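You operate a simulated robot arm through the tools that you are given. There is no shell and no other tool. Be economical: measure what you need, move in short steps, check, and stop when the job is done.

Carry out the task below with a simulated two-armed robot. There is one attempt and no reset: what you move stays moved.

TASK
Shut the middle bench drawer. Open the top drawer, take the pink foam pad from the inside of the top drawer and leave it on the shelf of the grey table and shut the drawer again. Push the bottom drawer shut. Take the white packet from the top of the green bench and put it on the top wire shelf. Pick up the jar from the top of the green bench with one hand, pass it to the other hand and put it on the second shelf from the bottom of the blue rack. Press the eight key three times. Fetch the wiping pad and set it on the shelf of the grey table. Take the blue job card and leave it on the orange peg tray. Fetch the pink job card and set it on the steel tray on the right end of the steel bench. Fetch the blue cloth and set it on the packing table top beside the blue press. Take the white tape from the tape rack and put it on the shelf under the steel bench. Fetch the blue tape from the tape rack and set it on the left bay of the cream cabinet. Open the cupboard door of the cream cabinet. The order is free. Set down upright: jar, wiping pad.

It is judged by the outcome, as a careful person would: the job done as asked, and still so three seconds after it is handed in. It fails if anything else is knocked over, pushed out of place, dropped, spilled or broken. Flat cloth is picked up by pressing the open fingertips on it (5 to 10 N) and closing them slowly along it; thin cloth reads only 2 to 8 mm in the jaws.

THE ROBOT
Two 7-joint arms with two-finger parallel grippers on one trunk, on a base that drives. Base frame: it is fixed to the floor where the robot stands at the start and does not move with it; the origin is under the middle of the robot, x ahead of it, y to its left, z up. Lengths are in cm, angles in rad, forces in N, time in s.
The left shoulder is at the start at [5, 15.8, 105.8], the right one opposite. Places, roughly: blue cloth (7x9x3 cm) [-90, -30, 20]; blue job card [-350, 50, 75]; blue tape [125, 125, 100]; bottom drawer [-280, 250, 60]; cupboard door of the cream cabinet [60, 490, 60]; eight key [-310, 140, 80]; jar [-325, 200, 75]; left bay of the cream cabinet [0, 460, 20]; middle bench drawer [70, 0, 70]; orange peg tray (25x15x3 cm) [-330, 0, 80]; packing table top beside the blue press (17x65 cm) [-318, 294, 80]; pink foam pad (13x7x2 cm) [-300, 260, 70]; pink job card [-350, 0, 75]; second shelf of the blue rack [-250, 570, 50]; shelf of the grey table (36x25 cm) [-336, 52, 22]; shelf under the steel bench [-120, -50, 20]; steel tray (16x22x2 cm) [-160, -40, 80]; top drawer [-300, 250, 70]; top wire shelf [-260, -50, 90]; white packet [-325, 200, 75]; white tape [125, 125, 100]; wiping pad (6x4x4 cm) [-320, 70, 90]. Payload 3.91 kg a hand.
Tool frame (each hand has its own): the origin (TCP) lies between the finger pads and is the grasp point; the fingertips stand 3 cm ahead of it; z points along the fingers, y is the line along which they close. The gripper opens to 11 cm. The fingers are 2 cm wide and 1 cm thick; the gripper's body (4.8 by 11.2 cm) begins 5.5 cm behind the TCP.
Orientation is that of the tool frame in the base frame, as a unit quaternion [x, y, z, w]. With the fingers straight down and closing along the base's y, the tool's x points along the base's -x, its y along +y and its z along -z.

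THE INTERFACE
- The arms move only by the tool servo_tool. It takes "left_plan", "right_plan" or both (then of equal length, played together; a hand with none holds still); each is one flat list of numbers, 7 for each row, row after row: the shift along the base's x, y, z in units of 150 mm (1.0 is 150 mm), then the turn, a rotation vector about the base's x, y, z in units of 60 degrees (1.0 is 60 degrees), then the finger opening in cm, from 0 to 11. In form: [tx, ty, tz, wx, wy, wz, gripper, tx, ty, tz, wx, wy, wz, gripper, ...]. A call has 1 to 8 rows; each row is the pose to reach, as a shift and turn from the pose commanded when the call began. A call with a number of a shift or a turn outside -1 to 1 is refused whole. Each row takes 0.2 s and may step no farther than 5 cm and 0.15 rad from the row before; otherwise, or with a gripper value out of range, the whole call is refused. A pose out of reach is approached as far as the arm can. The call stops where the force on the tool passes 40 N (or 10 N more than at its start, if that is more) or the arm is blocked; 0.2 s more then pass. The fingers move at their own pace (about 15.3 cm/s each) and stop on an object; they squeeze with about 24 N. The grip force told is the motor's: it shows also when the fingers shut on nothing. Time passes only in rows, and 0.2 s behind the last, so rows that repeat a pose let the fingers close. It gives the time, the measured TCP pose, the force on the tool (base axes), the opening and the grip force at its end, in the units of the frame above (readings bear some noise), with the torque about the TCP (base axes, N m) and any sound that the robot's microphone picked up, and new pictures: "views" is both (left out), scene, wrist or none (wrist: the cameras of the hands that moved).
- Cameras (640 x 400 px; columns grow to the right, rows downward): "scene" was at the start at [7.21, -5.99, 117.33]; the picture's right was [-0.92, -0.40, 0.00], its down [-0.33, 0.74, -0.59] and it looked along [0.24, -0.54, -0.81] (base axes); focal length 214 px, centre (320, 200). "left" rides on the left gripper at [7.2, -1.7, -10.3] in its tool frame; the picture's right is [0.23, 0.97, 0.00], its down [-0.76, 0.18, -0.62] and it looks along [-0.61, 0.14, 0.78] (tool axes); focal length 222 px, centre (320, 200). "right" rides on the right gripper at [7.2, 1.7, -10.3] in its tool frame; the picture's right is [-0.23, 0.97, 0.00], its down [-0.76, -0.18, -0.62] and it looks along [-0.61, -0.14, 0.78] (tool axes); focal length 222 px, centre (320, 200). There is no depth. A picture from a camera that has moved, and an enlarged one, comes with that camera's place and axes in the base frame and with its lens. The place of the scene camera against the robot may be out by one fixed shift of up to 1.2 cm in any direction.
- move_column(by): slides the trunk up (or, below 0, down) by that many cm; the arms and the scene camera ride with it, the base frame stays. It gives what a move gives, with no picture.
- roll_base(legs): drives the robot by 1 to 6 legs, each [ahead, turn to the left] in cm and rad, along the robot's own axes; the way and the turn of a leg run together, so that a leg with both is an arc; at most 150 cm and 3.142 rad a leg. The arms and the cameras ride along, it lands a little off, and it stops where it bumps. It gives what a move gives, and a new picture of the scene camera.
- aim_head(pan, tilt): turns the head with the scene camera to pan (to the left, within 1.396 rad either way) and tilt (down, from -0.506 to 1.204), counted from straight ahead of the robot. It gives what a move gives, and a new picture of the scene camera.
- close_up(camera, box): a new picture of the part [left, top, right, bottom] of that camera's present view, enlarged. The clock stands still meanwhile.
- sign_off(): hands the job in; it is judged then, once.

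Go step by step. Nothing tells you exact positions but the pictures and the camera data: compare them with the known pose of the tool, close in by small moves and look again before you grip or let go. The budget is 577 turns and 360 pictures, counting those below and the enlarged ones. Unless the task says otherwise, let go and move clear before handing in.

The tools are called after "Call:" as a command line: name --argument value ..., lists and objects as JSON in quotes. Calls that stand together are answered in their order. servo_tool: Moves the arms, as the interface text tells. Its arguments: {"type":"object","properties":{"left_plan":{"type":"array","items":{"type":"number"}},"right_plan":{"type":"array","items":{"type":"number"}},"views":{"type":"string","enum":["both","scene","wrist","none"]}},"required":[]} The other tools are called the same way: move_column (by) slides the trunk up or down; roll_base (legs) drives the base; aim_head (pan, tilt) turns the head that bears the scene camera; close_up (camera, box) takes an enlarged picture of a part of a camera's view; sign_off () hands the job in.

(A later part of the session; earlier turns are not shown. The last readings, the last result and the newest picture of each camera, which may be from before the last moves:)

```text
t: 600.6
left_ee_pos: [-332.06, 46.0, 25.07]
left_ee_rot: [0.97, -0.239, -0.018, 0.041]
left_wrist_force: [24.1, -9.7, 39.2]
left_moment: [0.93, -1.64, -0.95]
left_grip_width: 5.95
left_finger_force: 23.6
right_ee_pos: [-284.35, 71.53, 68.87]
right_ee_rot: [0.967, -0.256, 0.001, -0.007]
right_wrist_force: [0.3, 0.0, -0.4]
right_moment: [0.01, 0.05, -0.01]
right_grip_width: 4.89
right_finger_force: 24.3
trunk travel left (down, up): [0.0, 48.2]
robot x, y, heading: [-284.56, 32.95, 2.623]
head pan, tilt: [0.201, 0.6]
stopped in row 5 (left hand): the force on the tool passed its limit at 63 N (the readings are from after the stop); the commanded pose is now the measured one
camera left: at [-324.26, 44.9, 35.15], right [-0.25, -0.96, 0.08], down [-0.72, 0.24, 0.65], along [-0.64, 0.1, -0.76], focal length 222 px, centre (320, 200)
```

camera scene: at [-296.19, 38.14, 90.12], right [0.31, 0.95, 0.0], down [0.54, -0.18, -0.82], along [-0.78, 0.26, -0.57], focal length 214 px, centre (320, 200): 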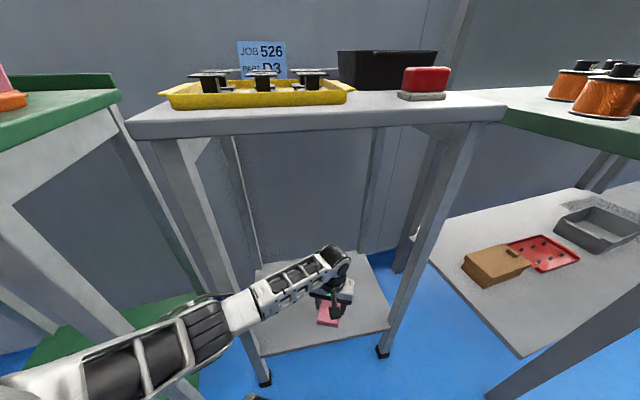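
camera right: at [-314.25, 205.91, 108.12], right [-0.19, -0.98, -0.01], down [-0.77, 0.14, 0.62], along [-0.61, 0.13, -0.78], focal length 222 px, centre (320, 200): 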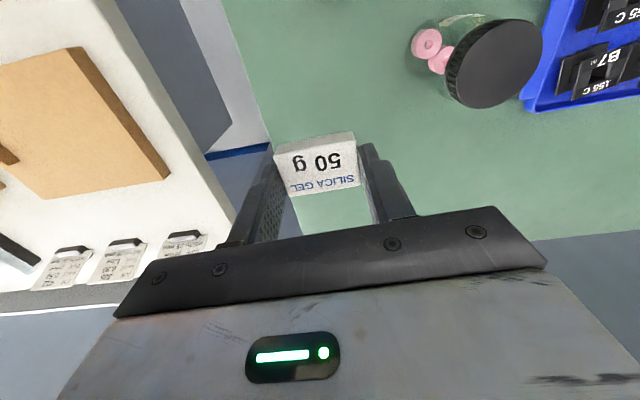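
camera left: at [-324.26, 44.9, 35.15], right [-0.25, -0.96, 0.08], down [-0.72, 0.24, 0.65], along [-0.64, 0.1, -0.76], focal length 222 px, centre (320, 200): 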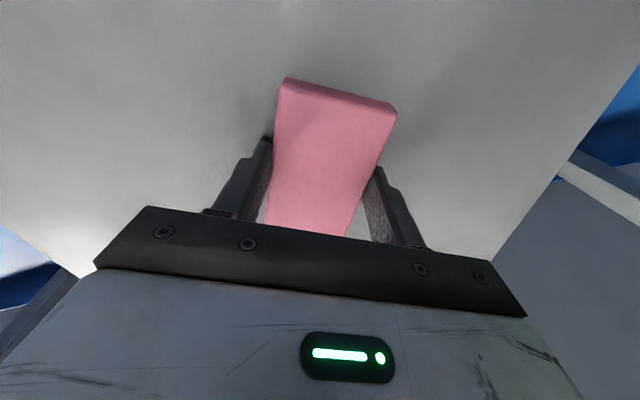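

Pad is on the shelf. Release and lift straight up slightly, then withdraw.

Call:
servo_tool --left_plan '[0, 0, 0.02, 0, 0, 0, 7, 0, 0, 0.03, 0, 0, 0, 8.5, 0, 0, 0.2, 0, 0, 0, 8.5, 0, 0, 0.4, 0, 0, 0, 8.5]' --views "wrist"

```text
t: 600.8
left_ee_pos: [-332.08, 45.96, 25.28]
left_ee_rot: [0.97, -0.239, -0.018, 0.043]
left_wrist_force: [1.0, -10.9, 28.9]
left_moment: [0.57, -0.68, -0.24]
left_grip_width: 6.42
left_finger_force: 0.1
right_ee_pos: [-284.36, 71.64, 68.74]
right_ee_rot: [0.967, -0.256, 0.002, -0.006]
right_wrist_force: [0.3, -0.3, -0.7]
right_moment: [-0.01, -0.01, 0.02]
right_grip_width: 4.92
right_finger_force: 23.9
trunk travel left (down, up): [0.0, 48.2]
robot x, y, heading: [-284.21, 32.14, 2.624]
head pan, tilt: [0.201, 0.6]
stopped in row 1 (left hand): the force on the tool passed its limit at 65 N (the readings are from after the stop); the commanded pose is now the measured one
camera left: at [-324.32, 44.83, 35.19], right [-0.25, -0.96, 0.09], down [-0.72, 0.25, 0.65], along [-0.65, 0.1, -0.76], focal length 222 px, centre (320, 200)
```

left: 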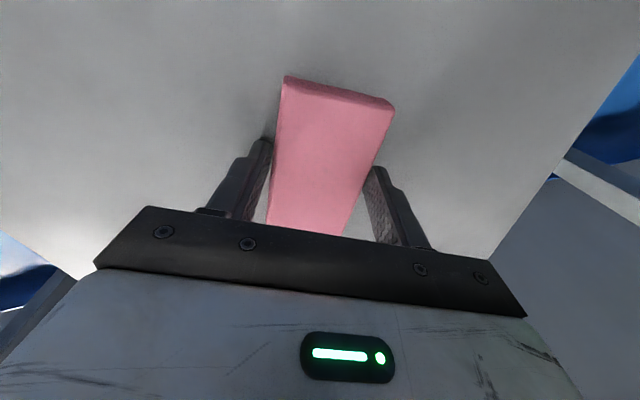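

Call:
servo_tool --left_plan '[0, 0, 0.05, 0, 0, 0, 7, 0, 0, 0.12, 0, 0, 0, 8.5, 0, 0, 0.25, 0, 0, 0, 8.5, 0, 0, 0.45, 0, 0, 0, 8.5]' --views "wrist"

```text
t: 601.8
left_ee_pos: [-331.93, 46.01, 31.84]
left_ee_rot: [0.969, -0.242, -0.016, 0.045]
left_wrist_force: [-1.0, 0.3, 0.4]
left_moment: [0.01, 0.0, 0.03]
left_grip_width: 8.5
left_finger_force: 0.0
right_ee_pos: [-284.47, 71.69, 68.91]
right_ee_rot: [0.966, -0.257, 0.003, -0.006]
right_wrist_force: [-0.5, 0.1, -0.4]
right_moment: [0.05, -0.01, -0.01]
right_grip_width: 4.87
right_finger_force: 23.8
trunk travel left (down, up): [0.0, 48.2]
robot x, y, heading: [-284.22, 32.66, 2.627]
head pan, tilt: [0.201, 0.6]
camera left: at [-324.18, 44.87, 41.87], right [-0.25, -0.96, 0.09], down [-0.72, 0.25, 0.64], along [-0.64, 0.1, -0.76], focal length 222 px, centre (320, 200)
```

left: 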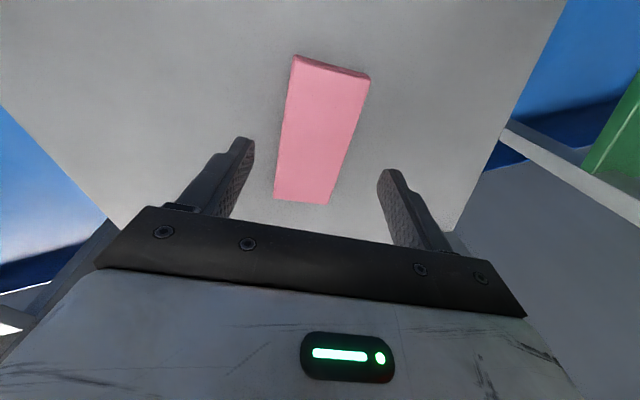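

Pad lies flat on the shelf. Shift the hand right for leg clearance and back out.

Call:
servo_tool --left_plan '[0.05, 0.1, 0, 0, 0, 0, 4, 0.12, 0.22, 0, 0, 0, 0, 2, 0.2, 0.36, 0, 0, 0, 0, 2]' --views "none"

Call:
roll_base --legs '[[-28, 0]]'

```text
t: 602.8
left_ee_pos: [-333.66, 45.29, 30.6]
left_ee_rot: [0.974, -0.204, -0.029, 0.091]
left_wrist_force: [0.6, -0.2, -0.4]
left_moment: [-0.05, 0.0, 0.0]
left_grip_width: 1.99
left_finger_force: 0.0
right_ee_pos: [-284.53, 71.6, 68.91]
right_ee_rot: [0.967, -0.256, 0.003, -0.006]
right_wrist_force: [0.4, 0.1, 0.7]
right_moment: [0.01, -0.02, 0.0]
right_grip_width: 4.91
right_finger_force: 23.8
trunk travel left (down, up): [0.0, 48.2]
robot x, y, heading: [-284.15, 33.02, 2.62]
head pan, tilt: [0.201, 0.6]
stopped in row 3 (left hand): the arm was blocked; the commanded pose is now the measured one
```

```text
t: 604.8
left_ee_pos: [-309.41, 31.42, 30.52]
left_ee_rot: [0.974, -0.205, -0.029, 0.091]
left_wrist_force: [0.2, -0.6, -0.4]
left_moment: [0.0, 0.02, -0.01]
left_grip_width: 2.02
left_finger_force: 0.1
right_ee_pos: [-260.19, 57.67, 68.94]
right_ee_rot: [0.966, -0.258, 0.005, -0.007]
right_wrist_force: [-0.1, -0.5, -0.4]
right_moment: [0.01, 0.03, 0.01]
right_grip_width: 4.91
right_finger_force: 24.1
trunk travel left (down, up): [0.0, 48.2]
robot x, y, heading: [-260.33, 18.59, 2.621]
head pan, tilt: [0.201, 0.6]
camera scene: at [-271.82, 24.14, 90.13], right [0.32, 0.95, 0.0], down [0.54, -0.18, -0.82], along [-0.78, 0.26, -0.57], focal length 214 px, centre (320, 200)
```

scene: 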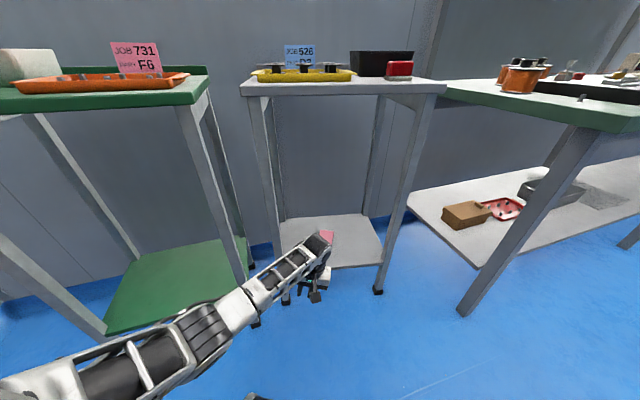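

Now the wiping pad (red/grey block on the grey table's right end). Raise the trunk and left hand, then approach over the table top.

Call:
move_column --by 30

Call:
servo_tool --left_plan '[0.1, 0, 0.25, 0.05, 0, 0, 8, 0.1, 0, 0.5, 0.1, 0, 0, 8, 0.1, 0, 0.75, 0.17, 0, 0, 8, 0.1, 0, 1, 0.17, 0, 0, 8]' --views "none"

Call:
servo_tool --left_plan '[0, 0, 0.25, 0, 0, 0, 8, 0, 0, 0.5, 0, 0, 0, 8, 0, 0, 0.75, 0, 0, 0, 8, 0, 0, 1, 0, 0, 0, 8]' --views "none"

Call:
servo_tool --left_plan '[0, 0, 0.25, 0, 0, 0, 8, 0, 0, 0.5, 0, 0, 0, 8, 0, 0, 0.75, 0, 0, 0, 8]' --views "none"

Call:
roll_base --legs '[[0, -0.35], [42, 0], [0, 0.35]]'

```text
t: 607.8
left_ee_pos: [-309.37, 31.36, 60.73]
left_ee_rot: [0.974, -0.204, -0.03, 0.091]
left_wrist_force: [-0.2, -0.3, 0.4]
left_moment: [0.01, -0.02, 0.01]
left_grip_width: 2.01
left_finger_force: 0.0
right_ee_pos: [-260.07, 57.63, 98.97]
right_ee_rot: [0.966, -0.257, 0.004, -0.005]
right_wrist_force: [-0.4, -0.4, 0.5]
right_moment: [0.0, 0.03, -0.01]
right_grip_width: 4.91
right_finger_force: 23.6
trunk travel left (down, up): [-30.0, 18.2]
robot x, y, heading: [-259.74, 18.55, 2.62]
head pan, tilt: [0.201, 0.6]
```

```text
t: 608.8
left_ee_pos: [-307.72, 31.26, 75.75]
left_ee_rot: [0.978, -0.201, -0.048, 0.005]
left_wrist_force: [-0.7, 0.3, -0.4]
left_moment: [-0.02, 0.01, 0.01]
left_grip_width: 8.0
left_finger_force: 0.0
right_ee_pos: [-260.09, 57.82, 98.87]
right_ee_rot: [0.967, -0.257, 0.003, -0.006]
right_wrist_force: [0.5, -0.1, -1.1]
right_moment: [0.02, -0.01, -0.01]
right_grip_width: 4.9
right_finger_force: 23.7
trunk travel left (down, up): [-30.0, 18.2]
robot x, y, heading: [-259.83, 18.85, 2.622]
head pan, tilt: [0.201, 0.6]
```

```text
t: 609.8
left_ee_pos: [-307.78, 31.33, 90.85]
left_ee_rot: [0.978, -0.201, -0.047, 0.006]
left_wrist_force: [0.3, -0.5, -1.0]
left_moment: [0.05, -0.01, -0.02]
left_grip_width: 8.02
left_finger_force: 0.0
right_ee_pos: [-259.96, 57.73, 98.87]
right_ee_rot: [0.966, -0.257, 0.003, -0.006]
right_wrist_force: [0.6, -0.7, -0.4]
right_moment: [-0.01, 0.02, 0.01]
right_grip_width: 4.9
right_finger_force: 24.3
trunk travel left (down, up): [-30.0, 18.2]
robot x, y, heading: [-259.8, 18.82, 2.618]
head pan, tilt: [0.201, 0.6]
```

```text
t: 610.6
left_ee_pos: [-307.79, 31.37, 101.95]
left_ee_rot: [0.978, -0.201, -0.048, 0.006]
left_wrist_force: [-0.5, -0.1, -0.2]
left_moment: [-0.01, -0.01, -0.03]
left_grip_width: 7.99
left_finger_force: 0.0
right_ee_pos: [-259.91, 57.83, 98.98]
right_ee_rot: [0.966, -0.257, 0.003, -0.005]
right_wrist_force: [-0.5, 0.3, -0.2]
right_moment: [-0.01, -0.01, 0.05]
right_grip_width: 4.9
right_finger_force: 23.8
trunk travel left (down, up): [-30.0, 18.2]
robot x, y, heading: [-260.04, 18.82, 2.619]
head pan, tilt: [0.201, 0.6]
```

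```text
t: 615.3
left_ee_pos: [-334.69, 63.32, 101.94]
left_ee_rot: [0.978, -0.202, -0.048, 0.005]
left_wrist_force: [-0.6, 0.4, -0.6]
left_moment: [0.04, 0.0, -0.03]
left_grip_width: 7.98
left_finger_force: 0.1
right_ee_pos: [-286.74, 89.6, 98.88]
right_ee_rot: [0.966, -0.257, 0.003, -0.006]
right_wrist_force: [0.1, -0.9, 0.6]
right_moment: [0.0, 0.02, -0.01]
right_grip_width: 4.9
right_finger_force: 24.2
trunk travel left (down, up): [-30.0, 18.2]
robot x, y, heading: [-286.76, 50.86, 2.617]
head pan, tilt: [0.201, 0.6]
camera scene: at [-298.45, 56.16, 120.14], right [0.32, 0.95, 0.0], down [0.54, -0.18, -0.82], along [-0.78, 0.26, -0.57], focal length 214 px, centre (320, 200)
```

scene: 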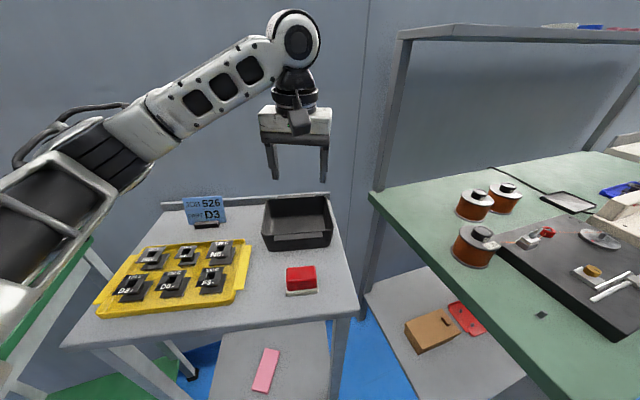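

Call:
servo_tool --left_plan '[0.2, -0.05, 0, 0, 0, 0, 8, 0.4, -0.1, 0, 0, 0, 0, 8]' --views "wrist"

Call:
close_up --camera "scene" --box '[240, 230, 360, 310]'

```text
t: 615.9
left_ee_pos: [-328.55, 61.87, 101.94]
left_ee_rot: [0.978, -0.201, -0.048, 0.005]
left_wrist_force: [-0.5, 0.5, -0.1]
left_moment: [-0.02, 0.0, 0.0]
left_grip_width: 8.0
left_finger_force: 0.1
right_ee_pos: [-286.87, 89.71, 98.88]
right_ee_rot: [0.966, -0.258, 0.002, -0.005]
right_wrist_force: [0.1, -0.5, -0.1]
right_moment: [-0.01, 0.04, -0.02]
right_grip_width: 4.9
right_finger_force: 24.2
trunk travel left (down, up): [-30.0, 18.2]
robot x, y, heading: [-286.52, 50.93, 2.616]
head pan, tilt: [0.201, 0.6]
camera left: at [-320.26, 60.38, 111.61], right [-0.18, -0.98, 0.01], down [-0.71, 0.13, 0.7], along [-0.69, 0.12, -0.72], focal length 222 px, centre (320, 200)
```

left: 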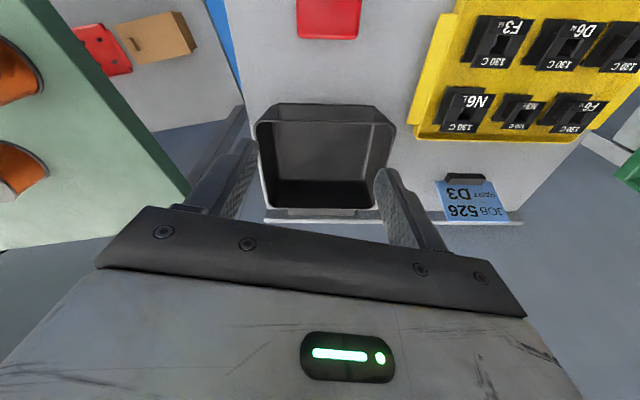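

```text
5.00 times, centred on (300, 270) of scene
camera zoom: at [-298.41, 56.17, 120.15], right [0.32, 0.95, 0.0], down [0.54, -0.18, -0.83], along [-0.78, 0.26, -0.56], focal length 1072 px, centre (420, -150)
```

zoom: 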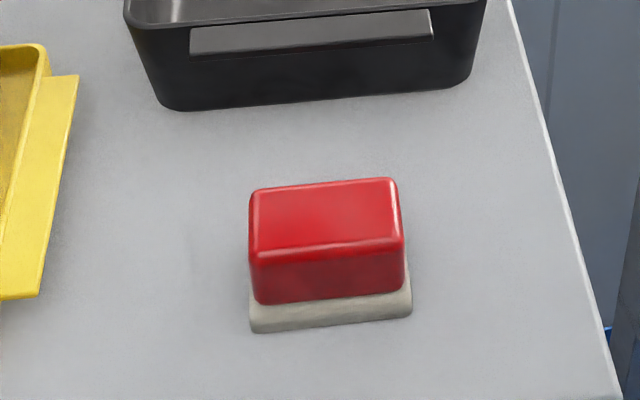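

Call:
servo_tool --left_plan '[0.2, -0.06, 0, 0, -0.05, 0, 8, 0.41, -0.13, 0, 0, -0.092, 0, 8]' --views "wrist"

```text
t: 616.5
left_ee_pos: [-322.44, 59.76, 102.06]
left_ee_rot: [0.979, -0.202, -0.001, -0.004]
left_wrist_force: [-0.2, 0.6, -0.9]
left_moment: [-0.01, 0.03, 0.0]
left_grip_width: 7.99
left_finger_force: 0.0
right_ee_pos: [-286.73, 89.58, 98.98]
right_ee_rot: [0.966, -0.258, 0.003, -0.005]
right_wrist_force: [-0.1, -0.5, 0.2]
right_moment: [0.01, 0.03, -0.03]
right_grip_width: 4.92
right_finger_force: 23.9
trunk travel left (down, up): [-30.0, 18.2]
robot x, y, heading: [-286.78, 50.63, 2.62]
head pan, tilt: [0.201, 0.6]
camera left: at [-315.15, 58.37, 112.39], right [-0.18, -0.98, -0.01], down [-0.77, 0.13, 0.62], along [-0.61, 0.12, -0.78], focal length 222 px, centre (320, 200)
```

left: 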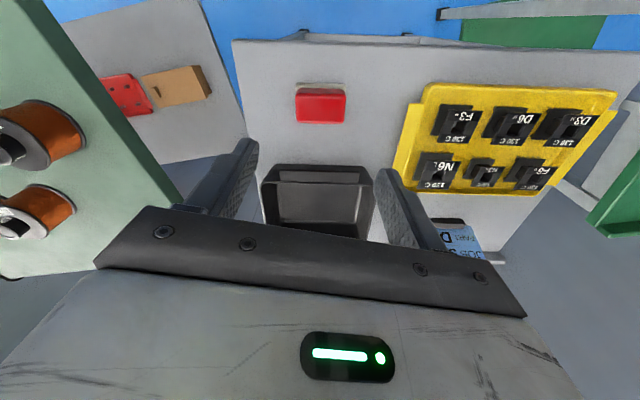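

Call:
servo_tool --left_plan '[0, 0, -0.3, 0, 0, 0, 8, 0, 0, -0.6, 0, 0, 0, 8, 0, 0, -0.85, 0, 0, 0, 8, 0, 0, -1, 0, 0, 0, 8]' --views "wrist"

```text
t: 617.5
left_ee_pos: [-322.49, 59.7, 87.13]
left_ee_rot: [0.979, -0.203, -0.002, -0.005]
left_wrist_force: [-0.1, -0.1, 0.7]
left_moment: [-0.08, 0.02, -0.01]
left_grip_width: 7.99
left_finger_force: 0.5
right_ee_pos: [-286.8, 89.66, 99.01]
right_ee_rot: [0.966, -0.258, 0.002, -0.006]
right_wrist_force: [0.3, -0.4, -1.0]
right_moment: [0.03, 0.04, 0.02]
right_grip_width: 4.9
right_finger_force: 24.0
trunk travel left (down, up): [-30.0, 18.2]
robot x, y, heading: [-286.68, 50.55, 2.621]
head pan, tilt: [0.201, 0.6]
camera left: at [-315.16, 58.29, 97.36], right [-0.18, -0.98, -0.01], down [-0.77, 0.13, 0.63], along [-0.61, 0.12, -0.78], focal length 222 px, centre (320, 200)
```

left: 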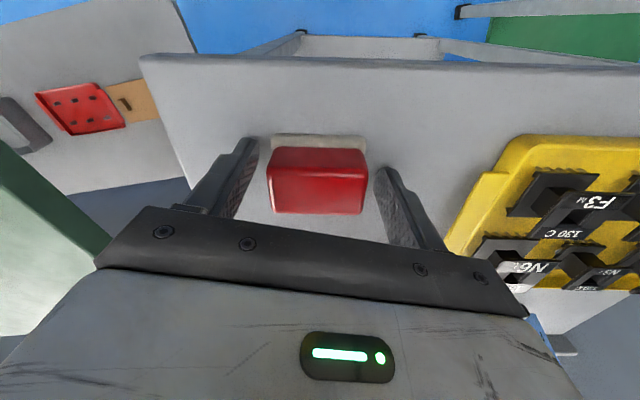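

Call:
servo_tool --left_plan '[0, 0, -0.06, 0, 0, 0, 8, 0, 0, -0.1, 0, 0, 0, 8, 0, 0, -0.1, 0, 0, 0, 5.5, 0, 0, -0.1, 0, 0, 0, 4]' --views "none"

Call:
servo_tool --left_plan '[0, 0, 0, 0, 0, 0, 4, 0, 0, 0.25, 0, 0, 0, 4, 0, 0, 0.5, 0, 0, 0, 4, 0, 0, 0.8, 0, 0, 0, 4, 0, 0, 1, 0, 0, 0, 4]' --views "wrist"

```text
t: 617.9
left_ee_pos: [-322.44, 59.65, 87.09]
left_ee_rot: [0.979, -0.203, -0.005, -0.007]
left_wrist_force: [7.3, -4.5, 16.8]
left_moment: [-0.91, -0.04, 0.53]
left_grip_width: 8.05
left_finger_force: 0.8
right_ee_pos: [-286.71, 89.65, 98.93]
right_ee_rot: [0.966, -0.257, 0.003, -0.005]
right_wrist_force: [0.0, -1.0, -0.2]
right_moment: [-0.01, 0.03, -0.01]
right_grip_width: 4.92
right_finger_force: 23.8
trunk travel left (down, up): [-30.0, 18.2]
robot x, y, heading: [-286.91, 50.55, 2.616]
head pan, tilt: [0.201, 0.6]
stopped in row 1 (left hand): the force on the tool passed its limit at 49 N (the readings are from after the stop); the commanded pose is now the measured one
```

```text
t: 619.1
left_ee_pos: [-322.64, 59.74, 101.95]
left_ee_rot: [0.979, -0.202, -0.005, -0.006]
left_wrist_force: [0.1, -0.2, -0.2]
left_moment: [-0.01, -0.01, -0.01]
left_grip_width: 5.76
left_finger_force: 23.5
right_ee_pos: [-286.7, 89.66, 98.81]
right_ee_rot: [0.966, -0.258, 0.002, -0.005]
right_wrist_force: [0.0, -0.5, 0.3]
right_moment: [0.0, -0.01, 0.03]
right_grip_width: 4.92
right_finger_force: 24.0
trunk travel left (down, up): [-30.0, 18.2]
robot x, y, heading: [-287.04, 50.92, 2.619]
head pan, tilt: [0.201, 0.6]
camera left: at [-315.33, 58.27, 112.2], right [-0.18, -0.98, -0.01], down [-0.77, 0.13, 0.63], along [-0.62, 0.12, -0.78], focal length 222 px, centre (320, 200)
```

left: 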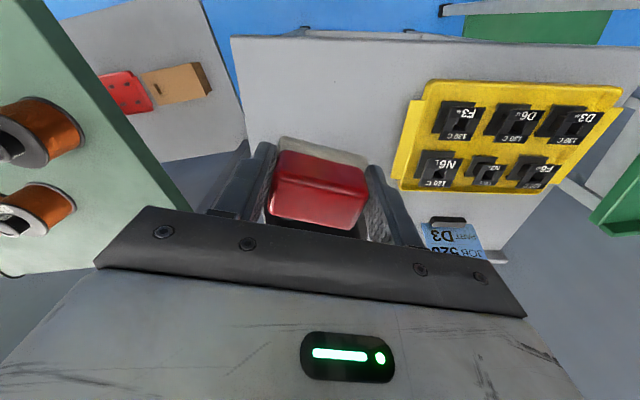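

Wiping pad held. I return to the angled start point, lower the trunk and left arm, keeping the right hand (packet) high.

Call:
roll_base --legs '[[0, -0.35], [-40, 0], [0, 0.35]]'

Call:
move_column --by -30

Call:
servo_tool --left_plan '[-0.17, 0.1, -0.15, 0, 0, 0, 4, -0.34, 0.2, -0.3, 0, 0, 0, 4, -0.51, 0.3, -0.45, 0, 0, 0, 4, -0.6, 0.35, -0.7, 0, 0, 0, 4, -0.6, 0.35, -1, 0, 0, 0, 4]' --right_plan '[0, 0, 0.25, 0, 0, 0, 3, 0, 0, 0.5, 0, 0, 0, 3, 0, 0, 0.75, 0, 0, 0, 3, 0, 0, 1, 0, 0, 0, 3, 0, 0, 1, 0, 0, 0, 3]' --views "none"

Call:
servo_tool --left_plan '[0, 0, -0.25, 0, 0, 0, 4, 0, 0, -0.5, 0, 0, 0, 4, 0, 0, -0.75, 0, 0, 0, 4, 0, 0, -1, 0, 0, 0, 4]' --right_plan '[0, 0, 0.15, 0, 0, 0, 3, 0, 0, 0.3, 0, 0, 0, 3, 0, 0, 0.45, 0, 0, 0, 3, 0, 0, 0.45, 0, 0, 0, 3]' --views "none"

Call:
servo_tool --left_plan '[0, 0, -0.2, 0, 0, 0, 4, 0, 0, -0.4, 0, 0, 0, 4, 0, 0, -0.55, 0, 0, 0, 4]' --views "scene"

```text
t: 623.8
left_ee_pos: [-297.28, 29.52, 101.91]
left_ee_rot: [0.978, -0.206, -0.005, -0.006]
left_wrist_force: [-0.2, 0.3, -1.4]
left_moment: [-0.01, -0.02, -0.01]
left_grip_width: 5.7
left_finger_force: 24.3
right_ee_pos: [-261.13, 59.09, 99.06]
right_ee_rot: [0.965, -0.262, 0.003, -0.006]
right_wrist_force: [0.4, -0.4, -1.7]
right_moment: [0.01, 0.01, 0.0]
right_grip_width: 4.9
right_finger_force: 24.1
trunk travel left (down, up): [-30.0, 18.2]
robot x, y, heading: [-261.58, 20.23, 2.613]
head pan, tilt: [0.201, 0.6]
camera scene: at [-273.0, 25.7, 120.14], right [0.32, 0.95, 0.0], down [0.53, -0.18, -0.82], along [-0.78, 0.27, -0.57], focal length 214 px, centre (320, 200)
```

scene: 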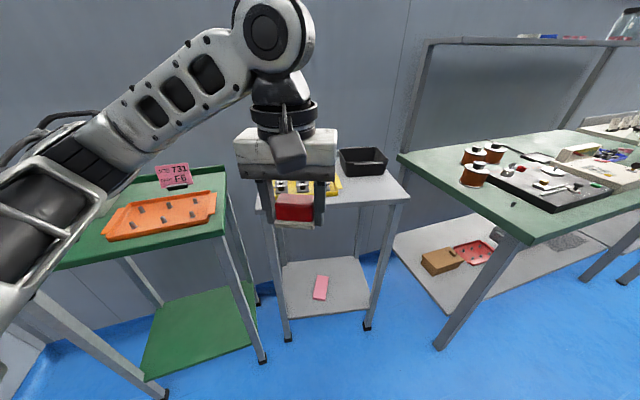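

```text
t: 626.8
left_ee_pos: [-297.23, 29.52, 71.94]
left_ee_rot: [0.979, -0.205, -0.005, -0.007]
left_wrist_force: [0.1, -0.7, -0.7]
left_moment: [-0.01, -0.03, -0.03]
left_grip_width: 5.72
left_finger_force: 23.9
right_ee_pos: [-261.08, 59.16, 68.95]
right_ee_rot: [0.965, -0.262, 0.002, -0.006]
right_wrist_force: [0.2, 0.6, -0.1]
right_moment: [0.01, -0.03, 0.01]
right_grip_width: 4.9
right_finger_force: 24.0
trunk travel left (down, up): [0.0, 48.2]
robot x, y, heading: [-261.61, 19.78, 2.607]
head pan, tilt: [0.201, 0.6]
```

```text
t: 628.0
left_ee_pos: [-306.25, 34.94, 56.79]
left_ee_rot: [0.978, -0.206, -0.006, -0.007]
left_wrist_force: [0.7, 0.7, -0.7]
left_moment: [0.02, -0.01, -0.02]
left_grip_width: 5.7
left_finger_force: 24.3
right_ee_pos: [-261.25, 59.09, 83.88]
right_ee_rot: [0.965, -0.262, 0.003, -0.005]
right_wrist_force: [0.5, -0.3, -0.6]
right_moment: [-0.01, 0.04, 0.0]
right_grip_width: 4.91
right_finger_force: 23.7
trunk travel left (down, up): [0.0, 48.2]
robot x, y, heading: [-261.61, 19.98, 2.608]
head pan, tilt: [0.201, 0.6]
```

```text
t: 629.0
left_ee_pos: [-306.31, 34.78, 41.97]
left_ee_rot: [0.979, -0.206, -0.005, -0.008]
left_wrist_force: [-0.1, 0.0, -0.4]
left_moment: [0.0, -0.01, -0.03]
left_grip_width: 5.71
left_finger_force: 23.7
right_ee_pos: [-261.17, 59.13, 90.51]
right_ee_rot: [0.965, -0.261, 0.004, -0.006]
right_wrist_force: [0.5, -0.1, -0.9]
right_moment: [0.0, -0.02, -0.03]
right_grip_width: 4.93
right_finger_force: 23.9
trunk travel left (down, up): [0.0, 48.2]
robot x, y, heading: [-261.21, 20.17, 2.608]
head pan, tilt: [0.201, 0.6]
```

```text
t: 629.8
left_ee_pos: [-306.29, 34.83, 33.64]
left_ee_rot: [0.979, -0.205, -0.005, -0.007]
left_wrist_force: [0.0, 0.6, 0.0]
left_moment: [0.02, -0.05, 0.03]
left_grip_width: 5.71
left_finger_force: 24.3
right_ee_pos: [-261.14, 59.14, 90.82]
right_ee_rot: [0.965, -0.262, 0.002, -0.006]
right_wrist_force: [-0.2, -0.6, -0.9]
right_moment: [-0.04, 0.03, -0.03]
right_grip_width: 4.92
right_finger_force: 23.8
trunk travel left (down, up): [0.0, 48.2]
robot x, y, heading: [-261.07, 20.05, 2.609]
head pan, tilt: [0.201, 0.6]
camera scene: at [-272.98, 25.71, 90.15], right [0.32, 0.95, 0.0], down [0.53, -0.18, -0.83], along [-0.78, 0.27, -0.56], focal length 214 px, centre (320, 200)
```

scene: 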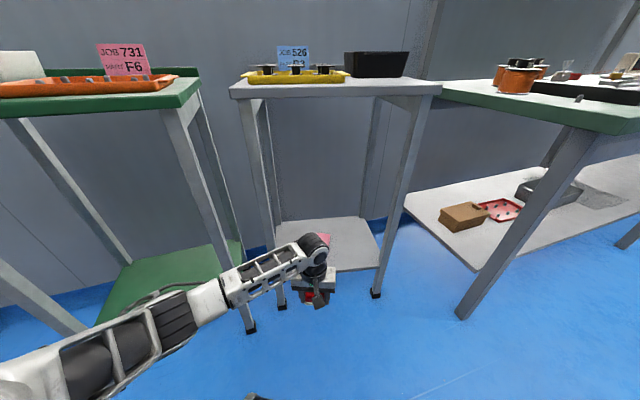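

Call:
roll_base --legs '[[0, -0.68], [19, 0], [0, 0.69], [14, 0]]'

```text
t: 635.9
left_ee_pos: [-325.4, 58.94, 33.71]
left_ee_rot: [0.98, -0.199, -0.005, -0.009]
left_wrist_force: [-0.4, 0.6, -0.6]
left_moment: [0.0, -0.01, -0.01]
left_grip_width: 5.7
left_finger_force: 24.0
right_ee_pos: [-280.45, 83.79, 90.73]
right_ee_rot: [0.967, -0.254, 0.003, -0.005]
right_wrist_force: [-0.6, 1.7, -0.4]
right_moment: [0.0, 0.0, 0.03]
right_grip_width: 4.89
right_finger_force: 23.5
trunk travel left (down, up): [0.0, 48.2]
robot x, y, heading: [-280.42, 44.66, 2.625]
head pan, tilt: [0.201, 0.6]
camera scene: at [-291.93, 50.26, 90.15], right [0.31, 0.95, 0.0], down [0.54, -0.18, -0.83], along [-0.78, 0.26, -0.56], focal length 214 px, centre (320, 200)
```

scene: 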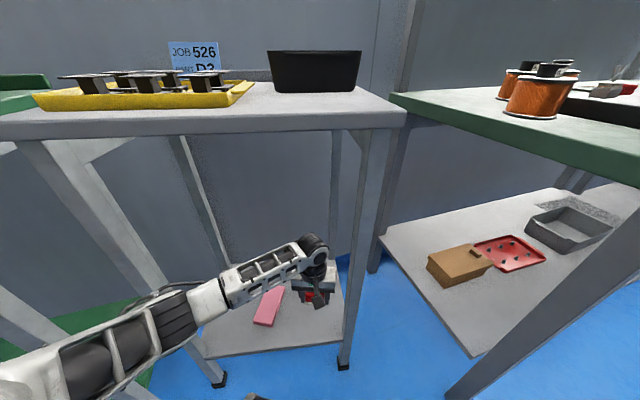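

Call:
roll_base --legs '[[4, 0]]'

Call:
servo_tool --left_plan '[0, 0, -0.15, 0, 0, 0, 4, 0, 0, -0.3, 0, 0, 0, 4, 0, 0, -0.42, 0, 0, 0, 4, 0, 0, -0.5, 0, 0, 0, 4, 0, 0, -0.55, 0, 0, 0, 4, 0, 0, -0.6, 0, 0, 0, 4]' --views "wrist"

```text
t: 636.8
left_ee_pos: [-328.77, 60.86, 33.52]
left_ee_rot: [0.98, -0.199, -0.005, -0.007]
left_wrist_force: [0.4, 0.1, -0.6]
left_moment: [0.01, 0.0, -0.01]
left_grip_width: 5.69
left_finger_force: 23.4
right_ee_pos: [-284.04, 85.77, 90.67]
right_ee_rot: [0.967, -0.254, 0.002, -0.006]
right_wrist_force: [0.3, -0.6, -0.2]
right_moment: [0.03, 0.01, -0.02]
right_grip_width: 4.91
right_finger_force: 23.8
trunk travel left (down, up): [0.0, 48.2]
robot x, y, heading: [-283.7, 46.54, 2.618]
head pan, tilt: [0.201, 0.6]
camera scene: at [-295.33, 52.19, 90.15], right [0.31, 0.95, 0.0], down [0.54, -0.18, -0.83], along [-0.78, 0.26, -0.56], focal length 214 px, centre (320, 200)
```

scene: 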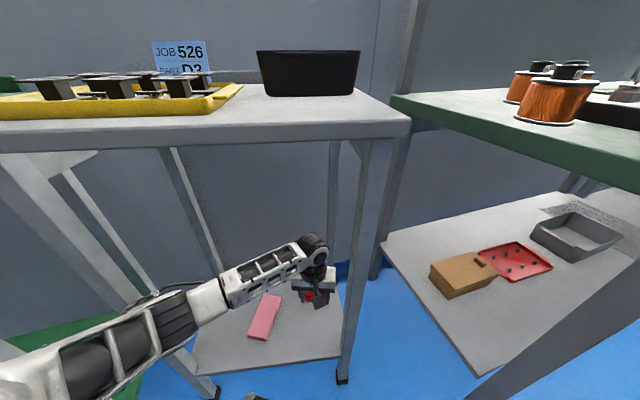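

```text
t: 638.2
left_ee_pos: [-328.71, 60.84, 24.89]
left_ee_rot: [0.98, -0.199, -0.005, -0.006]
left_wrist_force: [8.4, -10.1, 24.7]
left_moment: [-1.16, -0.16, 0.32]
left_grip_width: 5.72
left_finger_force: 23.7
right_ee_pos: [-283.94, 85.72, 90.73]
right_ee_rot: [0.967, -0.255, 0.001, -0.005]
right_wrist_force: [0.8, 0.7, -0.8]
right_moment: [-0.02, 0.0, 0.05]
right_grip_width: 4.92
right_finger_force: 23.9
trunk travel left (down, up): [0.0, 48.2]
robot x, y, heading: [-283.66, 46.86, 2.627]
head pan, tilt: [0.201, 0.6]
camera left: at [-321.35, 59.31, 35.1], right [-0.17, -0.99, -0.01], down [-0.77, 0.12, 0.63], along [-0.62, 0.12, -0.78], focal length 222 px, centre (320, 200)
```

left: 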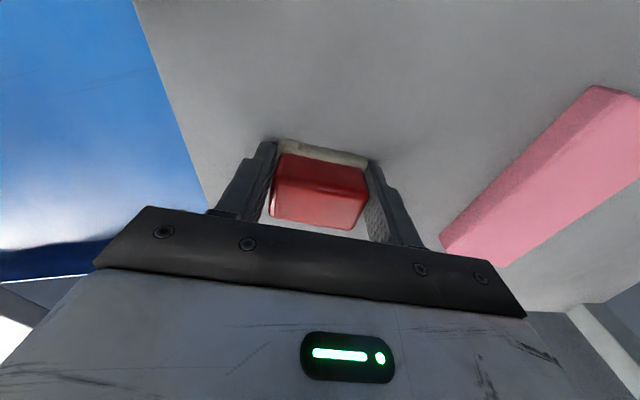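

Call:
servo_tool --left_plan '[0, 0, 0.01, 0, 0, 0, 6.5, 0, 0, 0.03, 0, 0, 0, 8, 0, 0, 0.03, 0, 0, 0, 8]' --views "none"

Call:
servo_tool --left_plan '[0, 0, 0.15, 0, 0, 0, 8, 0, 0, 0.4, 0, 0, 0, 8, 0, 0, 0.65, 0, 0, 0, 8]' --views "wrist"

```text
t: 639.0
left_ee_pos: [-328.85, 60.7, 24.97]
left_ee_rot: [0.98, -0.198, -0.005, -0.006]
left_wrist_force: [0.2, -0.7, -0.1]
left_moment: [-0.03, 0.02, 0.04]
left_grip_width: 8.0
left_finger_force: 0.0
right_ee_pos: [-284.04, 85.8, 90.67]
right_ee_rot: [0.967, -0.255, 0.003, -0.006]
right_wrist_force: [-0.1, -0.6, -0.3]
right_moment: [-0.01, 0.0, 0.0]
right_grip_width: 4.9
right_finger_force: 23.8
trunk travel left (down, up): [0.0, 48.2]
robot x, y, heading: [-283.44, 47.19, 2.627]
head pan, tilt: [0.201, 0.6]
```

```text
t: 639.8
left_ee_pos: [-328.61, 60.77, 34.84]
left_ee_rot: [0.98, -0.199, -0.005, -0.007]
left_wrist_force: [0.6, -0.5, 0.1]
left_moment: [-0.01, -0.02, -0.01]
left_grip_width: 8.01
left_finger_force: 0.0
right_ee_pos: [-283.94, 85.78, 90.67]
right_ee_rot: [0.967, -0.255, 0.003, -0.006]
right_wrist_force: [-0.2, -0.5, -0.4]
right_moment: [0.02, 0.0, -0.01]
right_grip_width: 4.91
right_finger_force: 23.7
trunk travel left (down, up): [0.0, 48.2]
robot x, y, heading: [-283.96, 46.76, 2.627]
head pan, tilt: [0.201, 0.6]
camera left: at [-321.32, 59.35, 45.06], right [-0.17, -0.99, -0.01], down [-0.77, 0.12, 0.63], along [-0.62, 0.12, -0.78], focal length 222 px, centre (320, 200)
```

left: 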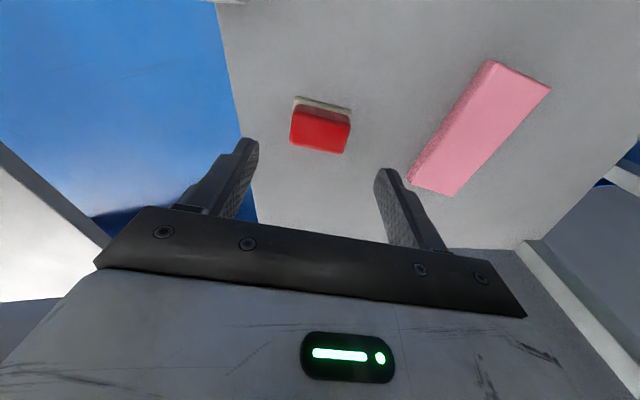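

Both items are on the shelf. Back out, raise, and look at the blue job card.

Call:
roll_base --legs '[[-22, 0]]'

Call:
move_column --by 30

Call:
servo_tool --left_plan '[0.1, -0.05, 0.25, 0, 0, 0, 5, 0.2, -0.1, 0.5, 0, 0, 0, 5, 0.3, -0.15, 0.75, 0, 0, 0, 5, 0.4, -0.2, 1, 0, 0, 0, 5]' --right_plan '[0, 0, -0.1, 0, 0, 0, 3, 0, 0, -0.1, 0, 0, 0, 3, 0, 0, -0.1, 0, 0, 0, 3, 0, 0, -0.1, 0, 0, 0, 3]' --views "none"

Call:
servo_tool --left_plan '[0, 0, 0.25, 0, 0, 0, 5, 0, 0, 0.5, 0, 0, 0, 5, 0, 0, 0.75, 0, 0, 0, 5, 0, 0, 1, 0, 0, 0, 5]' --views "none"

Call:
aim_head --pan 0.45 --tilt 0.5

```text
t: 641.5
left_ee_pos: [-309.67, 49.96, 34.72]
left_ee_rot: [0.98, -0.198, -0.005, -0.007]
left_wrist_force: [0.8, -0.3, -0.3]
left_moment: [0.0, 0.0, -0.01]
left_grip_width: 8.0
left_finger_force: 0.1
right_ee_pos: [-264.85, 74.97, 90.69]
right_ee_rot: [0.967, -0.254, 0.003, -0.006]
right_wrist_force: [0.0, -0.2, -0.2]
right_moment: [-0.01, 0.02, -0.02]
right_grip_width: 4.91
right_finger_force: 24.2
trunk travel left (down, up): [0.0, 48.2]
robot x, y, heading: [-264.59, 35.86, 2.623]
head pan, tilt: [0.201, 0.6]
camera scene: at [-276.23, 41.32, 90.15], right [0.31, 0.95, 0.0], down [0.54, -0.18, -0.83], along [-0.78, 0.26, -0.56], focal length 214 px, centre (320, 200)
```

scene: 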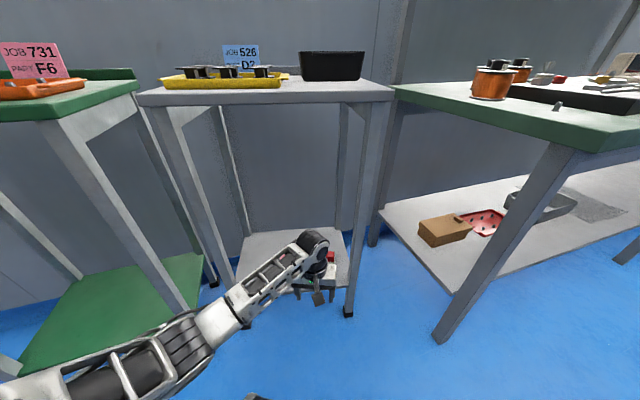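

```text
t: 644.5
left_ee_pos: [-309.54, 50.06, 64.72]
left_ee_rot: [0.98, -0.198, -0.005, -0.007]
left_wrist_force: [0.7, -0.8, -1.0]
left_moment: [0.0, 0.04, 0.01]
left_grip_width: 8.01
left_finger_force: 0.0
right_ee_pos: [-264.89, 74.87, 120.61]
right_ee_rot: [0.967, -0.255, 0.003, -0.005]
right_wrist_force: [-0.5, -0.1, -0.3]
right_moment: [0.01, 0.02, 0.02]
right_grip_width: 4.93
right_finger_force: 23.5
trunk travel left (down, up): [-30.0, 18.2]
robot x, y, heading: [-264.61, 35.45, 2.621]
head pan, tilt: [0.201, 0.6]
```

```text
t: 645.5
left_ee_pos: [-303.66, 46.91, 79.84]
left_ee_rot: [0.98, -0.198, -0.005, -0.006]
left_wrist_force: [0.3, -0.3, 0.3]
left_moment: [0.02, -0.02, -0.01]
left_grip_width: 5.02
left_finger_force: 0.1
right_ee_pos: [-264.94, 74.97, 119.18]
right_ee_rot: [0.967, -0.255, 0.002, -0.006]
right_wrist_force: [-0.1, 0.2, -1.3]
right_moment: [-0.02, 0.02, 0.04]
right_grip_width: 4.91
right_finger_force: 23.7
trunk travel left (down, up): [-30.0, 18.2]
robot x, y, heading: [-264.48, 36.03, 2.622]
head pan, tilt: [0.201, 0.6]
```

```text
t: 646.5
left_ee_pos: [-303.54, 46.99, 94.9]
left_ee_rot: [0.98, -0.199, -0.005, -0.006]
left_wrist_force: [0.5, 1.1, 0.2]
left_moment: [0.02, 0.0, 0.01]
left_grip_width: 5.0
left_finger_force: 0.1
right_ee_pos: [-264.8, 74.87, 119.16]
right_ee_rot: [0.967, -0.254, 0.002, -0.006]
right_wrist_force: [-0.7, 0.0, -1.0]
right_moment: [0.01, 0.0, -0.02]
right_grip_width: 4.91
right_finger_force: 23.0
trunk travel left (down, up): [-30.0, 18.2]
robot x, y, heading: [-264.72, 35.62, 2.627]
head pan, tilt: [0.201, 0.6]
```

```text
t: 647.3
left_ee_pos: [-303.53, 47.04, 94.81]
left_ee_rot: [0.98, -0.199, -0.005, -0.008]
left_wrist_force: [-1.1, -0.6, 0.4]
left_moment: [-0.01, 0.0, -0.01]
left_grip_width: 5.0
left_finger_force: 0.0
right_ee_pos: [-264.88, 74.88, 119.21]
right_ee_rot: [0.967, -0.254, 0.002, -0.005]
right_wrist_force: [0.0, 0.1, -1.9]
right_moment: [-0.02, -0.01, 0.0]
right_grip_width: 4.9
right_finger_force: 23.5
trunk travel left (down, up): [-30.0, 18.2]
robot x, y, heading: [-264.78, 35.68, 2.622]
head pan, tilt: [0.45, 0.499]
camera scene: at [-276.91, 39.19, 121.05], right [0.07, 1.0, 0.0], down [0.48, -0.03, -0.88], along [-0.88, 0.06, -0.48], focal length 214 px, centre (320, 200)
```

scene: 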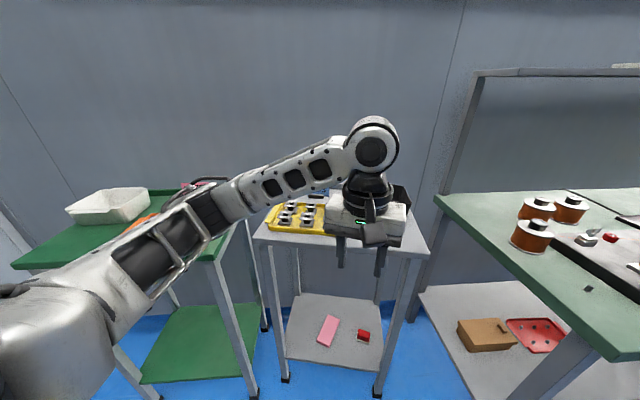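

Call:
servo_tool --left_plan '[0, 0, 0.25, 0, 0, 0, 5, 0, 0, 0.5, 0, 0, 0, 5, 0, 0, 0.8, 0, 0, 0, 5]' --views "none"

Call:
roll_base --legs '[[20, 0], [0, 0.35]]'

Call:
aim_head --pan 0.0 --tilt 0.6

```text
t: 648.1
left_ee_pos: [-303.65, 47.05, 106.82]
left_ee_rot: [0.98, -0.198, -0.005, -0.007]
left_wrist_force: [0.7, -0.1, -0.2]
left_moment: [-0.02, -0.05, -0.01]
left_grip_width: 5.0
left_finger_force: 0.0
right_ee_pos: [-264.85, 74.87, 119.11]
right_ee_rot: [0.967, -0.254, 0.002, -0.005]
right_wrist_force: [0.0, 0.0, -0.6]
right_moment: [0.02, 0.01, -0.03]
right_grip_width: 4.91
right_finger_force: 24.1
trunk travel left (down, up): [-30.0, 18.2]
robot x, y, heading: [-264.78, 35.88, 2.626]
head pan, tilt: [0.45, 0.499]
```

```text
t: 650.8
left_ee_pos: [-322.43, 42.68, 106.81]
left_ee_rot: [1.0, -0.024, -0.005, -0.007]
left_wrist_force: [0.0, 0.0, -0.7]
left_moment: [0.01, -0.02, 0.04]
left_grip_width: 4.99
left_finger_force: 0.1
right_ee_pos: [-295.83, 82.28, 119.15]
right_ee_rot: [0.997, -0.081, 0.001, -0.006]
right_wrist_force: [-0.1, 0.2, -1.0]
right_moment: [-0.01, -0.01, 0.0]
right_grip_width: 4.86
right_finger_force: 23.9
trunk travel left (down, up): [-30.0, 18.2]
robot x, y, heading: [-282.02, 45.56, 2.981]
head pan, tilt: [0.45, 0.499]
camera scene: at [-294.5, 44.62, 121.05], right [-0.28, 0.96, 0.0], down [0.46, 0.13, -0.88], along [-0.84, -0.25, -0.48], focal length 214 px, centre (320, 200)
```

scene: 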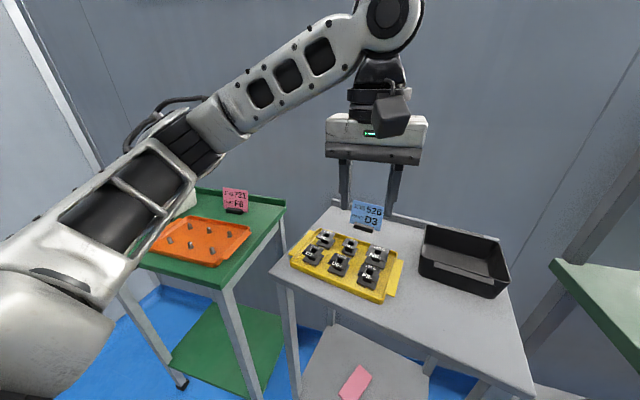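

```text
t: 651.7
left_ee_pos: [-322.58, 42.73, 106.79]
left_ee_rot: [1.0, -0.023, -0.006, -0.007]
left_wrist_force: [0.6, 0.0, 0.2]
left_moment: [0.0, -0.04, 0.04]
left_grip_width: 5.01
left_finger_force: 0.0
right_ee_pos: [-295.8, 82.38, 119.08]
right_ee_rot: [0.997, -0.081, 0.002, -0.006]
right_wrist_force: [-0.4, -0.3, 0.1]
right_moment: [0.0, 0.02, -0.01]
right_grip_width: 4.89
right_finger_force: 24.2
trunk travel left (down, up): [-30.0, 18.2]
robot x, y, heading: [-282.14, 45.81, 2.974]
head pan, tilt: [0.0, 0.6]
camera scene: at [-294.48, 48.64, 120.15], right [0.16, 0.99, 0.0], down [0.56, -0.09, -0.83], along [-0.81, 0.13, -0.56], focal length 214 px, centre (320, 200)
```

scene: 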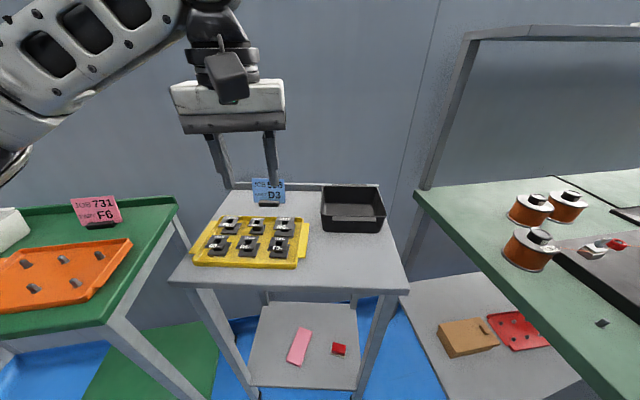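

Call:
close_up --camera "scene" --box '[230, 165, 310, 215]'

Call:
close_up --camera "left" --box '[160, 0, 480, 240]'

```text
8.00 times, centred on (270, 190) of scene
camera zoom: at [-294.48, 48.64, 120.15], right [0.16, 0.99, 0.0], down [0.56, -0.09, -0.83], along [-0.81, 0.13, -0.56], focal length 1716 px, centre (720, 280)
```

zoom: 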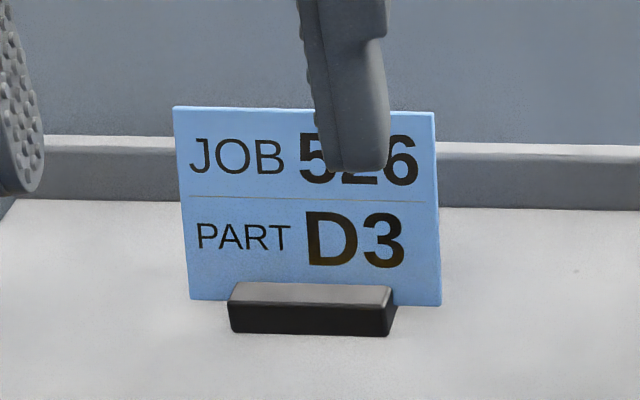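

```text
1.67 times, centred on (320, 120) of left
camera zoom: at [-315.08, 43.98, 117.04], right [0.18, -0.98, -0.01], down [-0.76, -0.15, 0.63], along [-0.62, -0.1, -0.78], focal length 370 px, centre (320, 333)
```

zoom: 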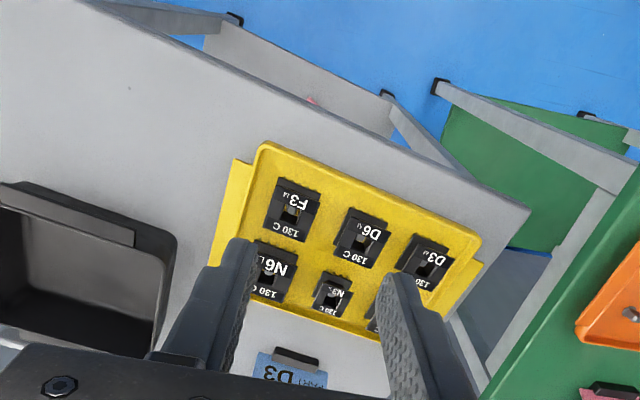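

The card (8.8×7 cm) stands in a small black base, facing the robot. I'll yaw the left hand −90° so it can pinch the card face-to-face.

Call:
servo_tool --left_plan '[0, 0, 0, 0, 0, -0.125, 5, 0, 0, 0, 0, 0, -0.25, 5, 0, 0, 0, 0, 0, -0.375, 5, 0, 0, 0, 0, 0, -0.5, 5, 0, 0, 0, 0, 0, -0.625, 5, 0, 0, 0, 0, 0, -0.75, 5, 0, 0, 0, 0, 0, -0.875, 5, 0, 0, 0, 0, 0, -1, 5]' --views "none"

Call:
servo_tool --left_plan '[0, 0, 0, 0, 0, -0.125, 5, 0, 0, 0, 0, 0, -0.25, 5, 0, 0, 0, 0, 0, -0.375, 5, 0, 0, 0, 0, 0, -0.45, 5]' --views "wrist"

```text
t: 653.5
left_ee_pos: [-322.53, 42.8, 106.86]
left_ee_rot: [0.853, -0.522, -0.001, -0.008]
left_wrist_force: [-0.5, 0.5, -0.6]
left_moment: [-0.03, -0.01, 0.02]
left_grip_width: 5.02
left_finger_force: 0.1
right_ee_pos: [-295.78, 82.31, 119.05]
right_ee_rot: [0.997, -0.082, 0.002, -0.006]
right_wrist_force: [-0.2, -0.6, -0.9]
right_moment: [0.01, 0.0, 0.0]
right_grip_width: 4.92
right_finger_force: 24.3
trunk travel left (down, up): [-30.0, 18.2]
robot x, y, heading: [-282.19, 45.56, 2.977]
head pan, tilt: [0.0, 0.6]
```

```text
t: 654.5
left_ee_pos: [-322.51, 42.8, 106.76]
left_ee_rot: [0.708, -0.706, 0.0, -0.009]
left_wrist_force: [0.7, 0.3, -0.5]
left_moment: [-0.02, 0.0, -0.02]
left_grip_width: 4.99
left_finger_force: 0.1
right_ee_pos: [-295.78, 82.36, 119.19]
right_ee_rot: [0.997, -0.081, 0.001, -0.006]
right_wrist_force: [0.3, 0.4, -0.6]
right_moment: [0.01, -0.04, 0.0]
right_grip_width: 4.92
right_finger_force: 23.8
trunk travel left (down, up): [-30.0, 18.2]
robot x, y, heading: [-282.42, 46.07, 2.978]
head pan, tilt: [0.0, 0.6]
camera left: at [-320.92, 35.38, 117.06], right [-0.97, -0.23, -0.01], down [-0.19, 0.75, 0.63], along [-0.13, 0.62, -0.78], focal length 222 px, centre (320, 200)
```

left: 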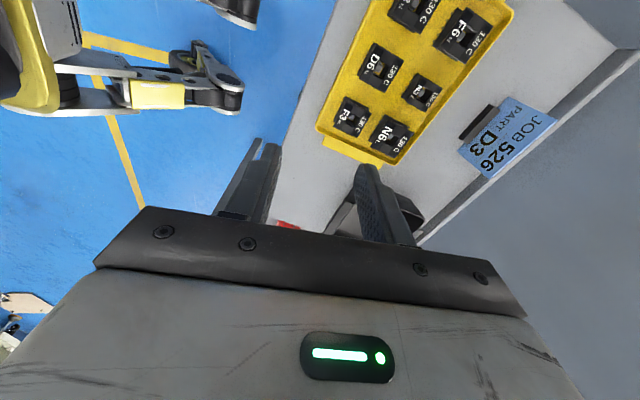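

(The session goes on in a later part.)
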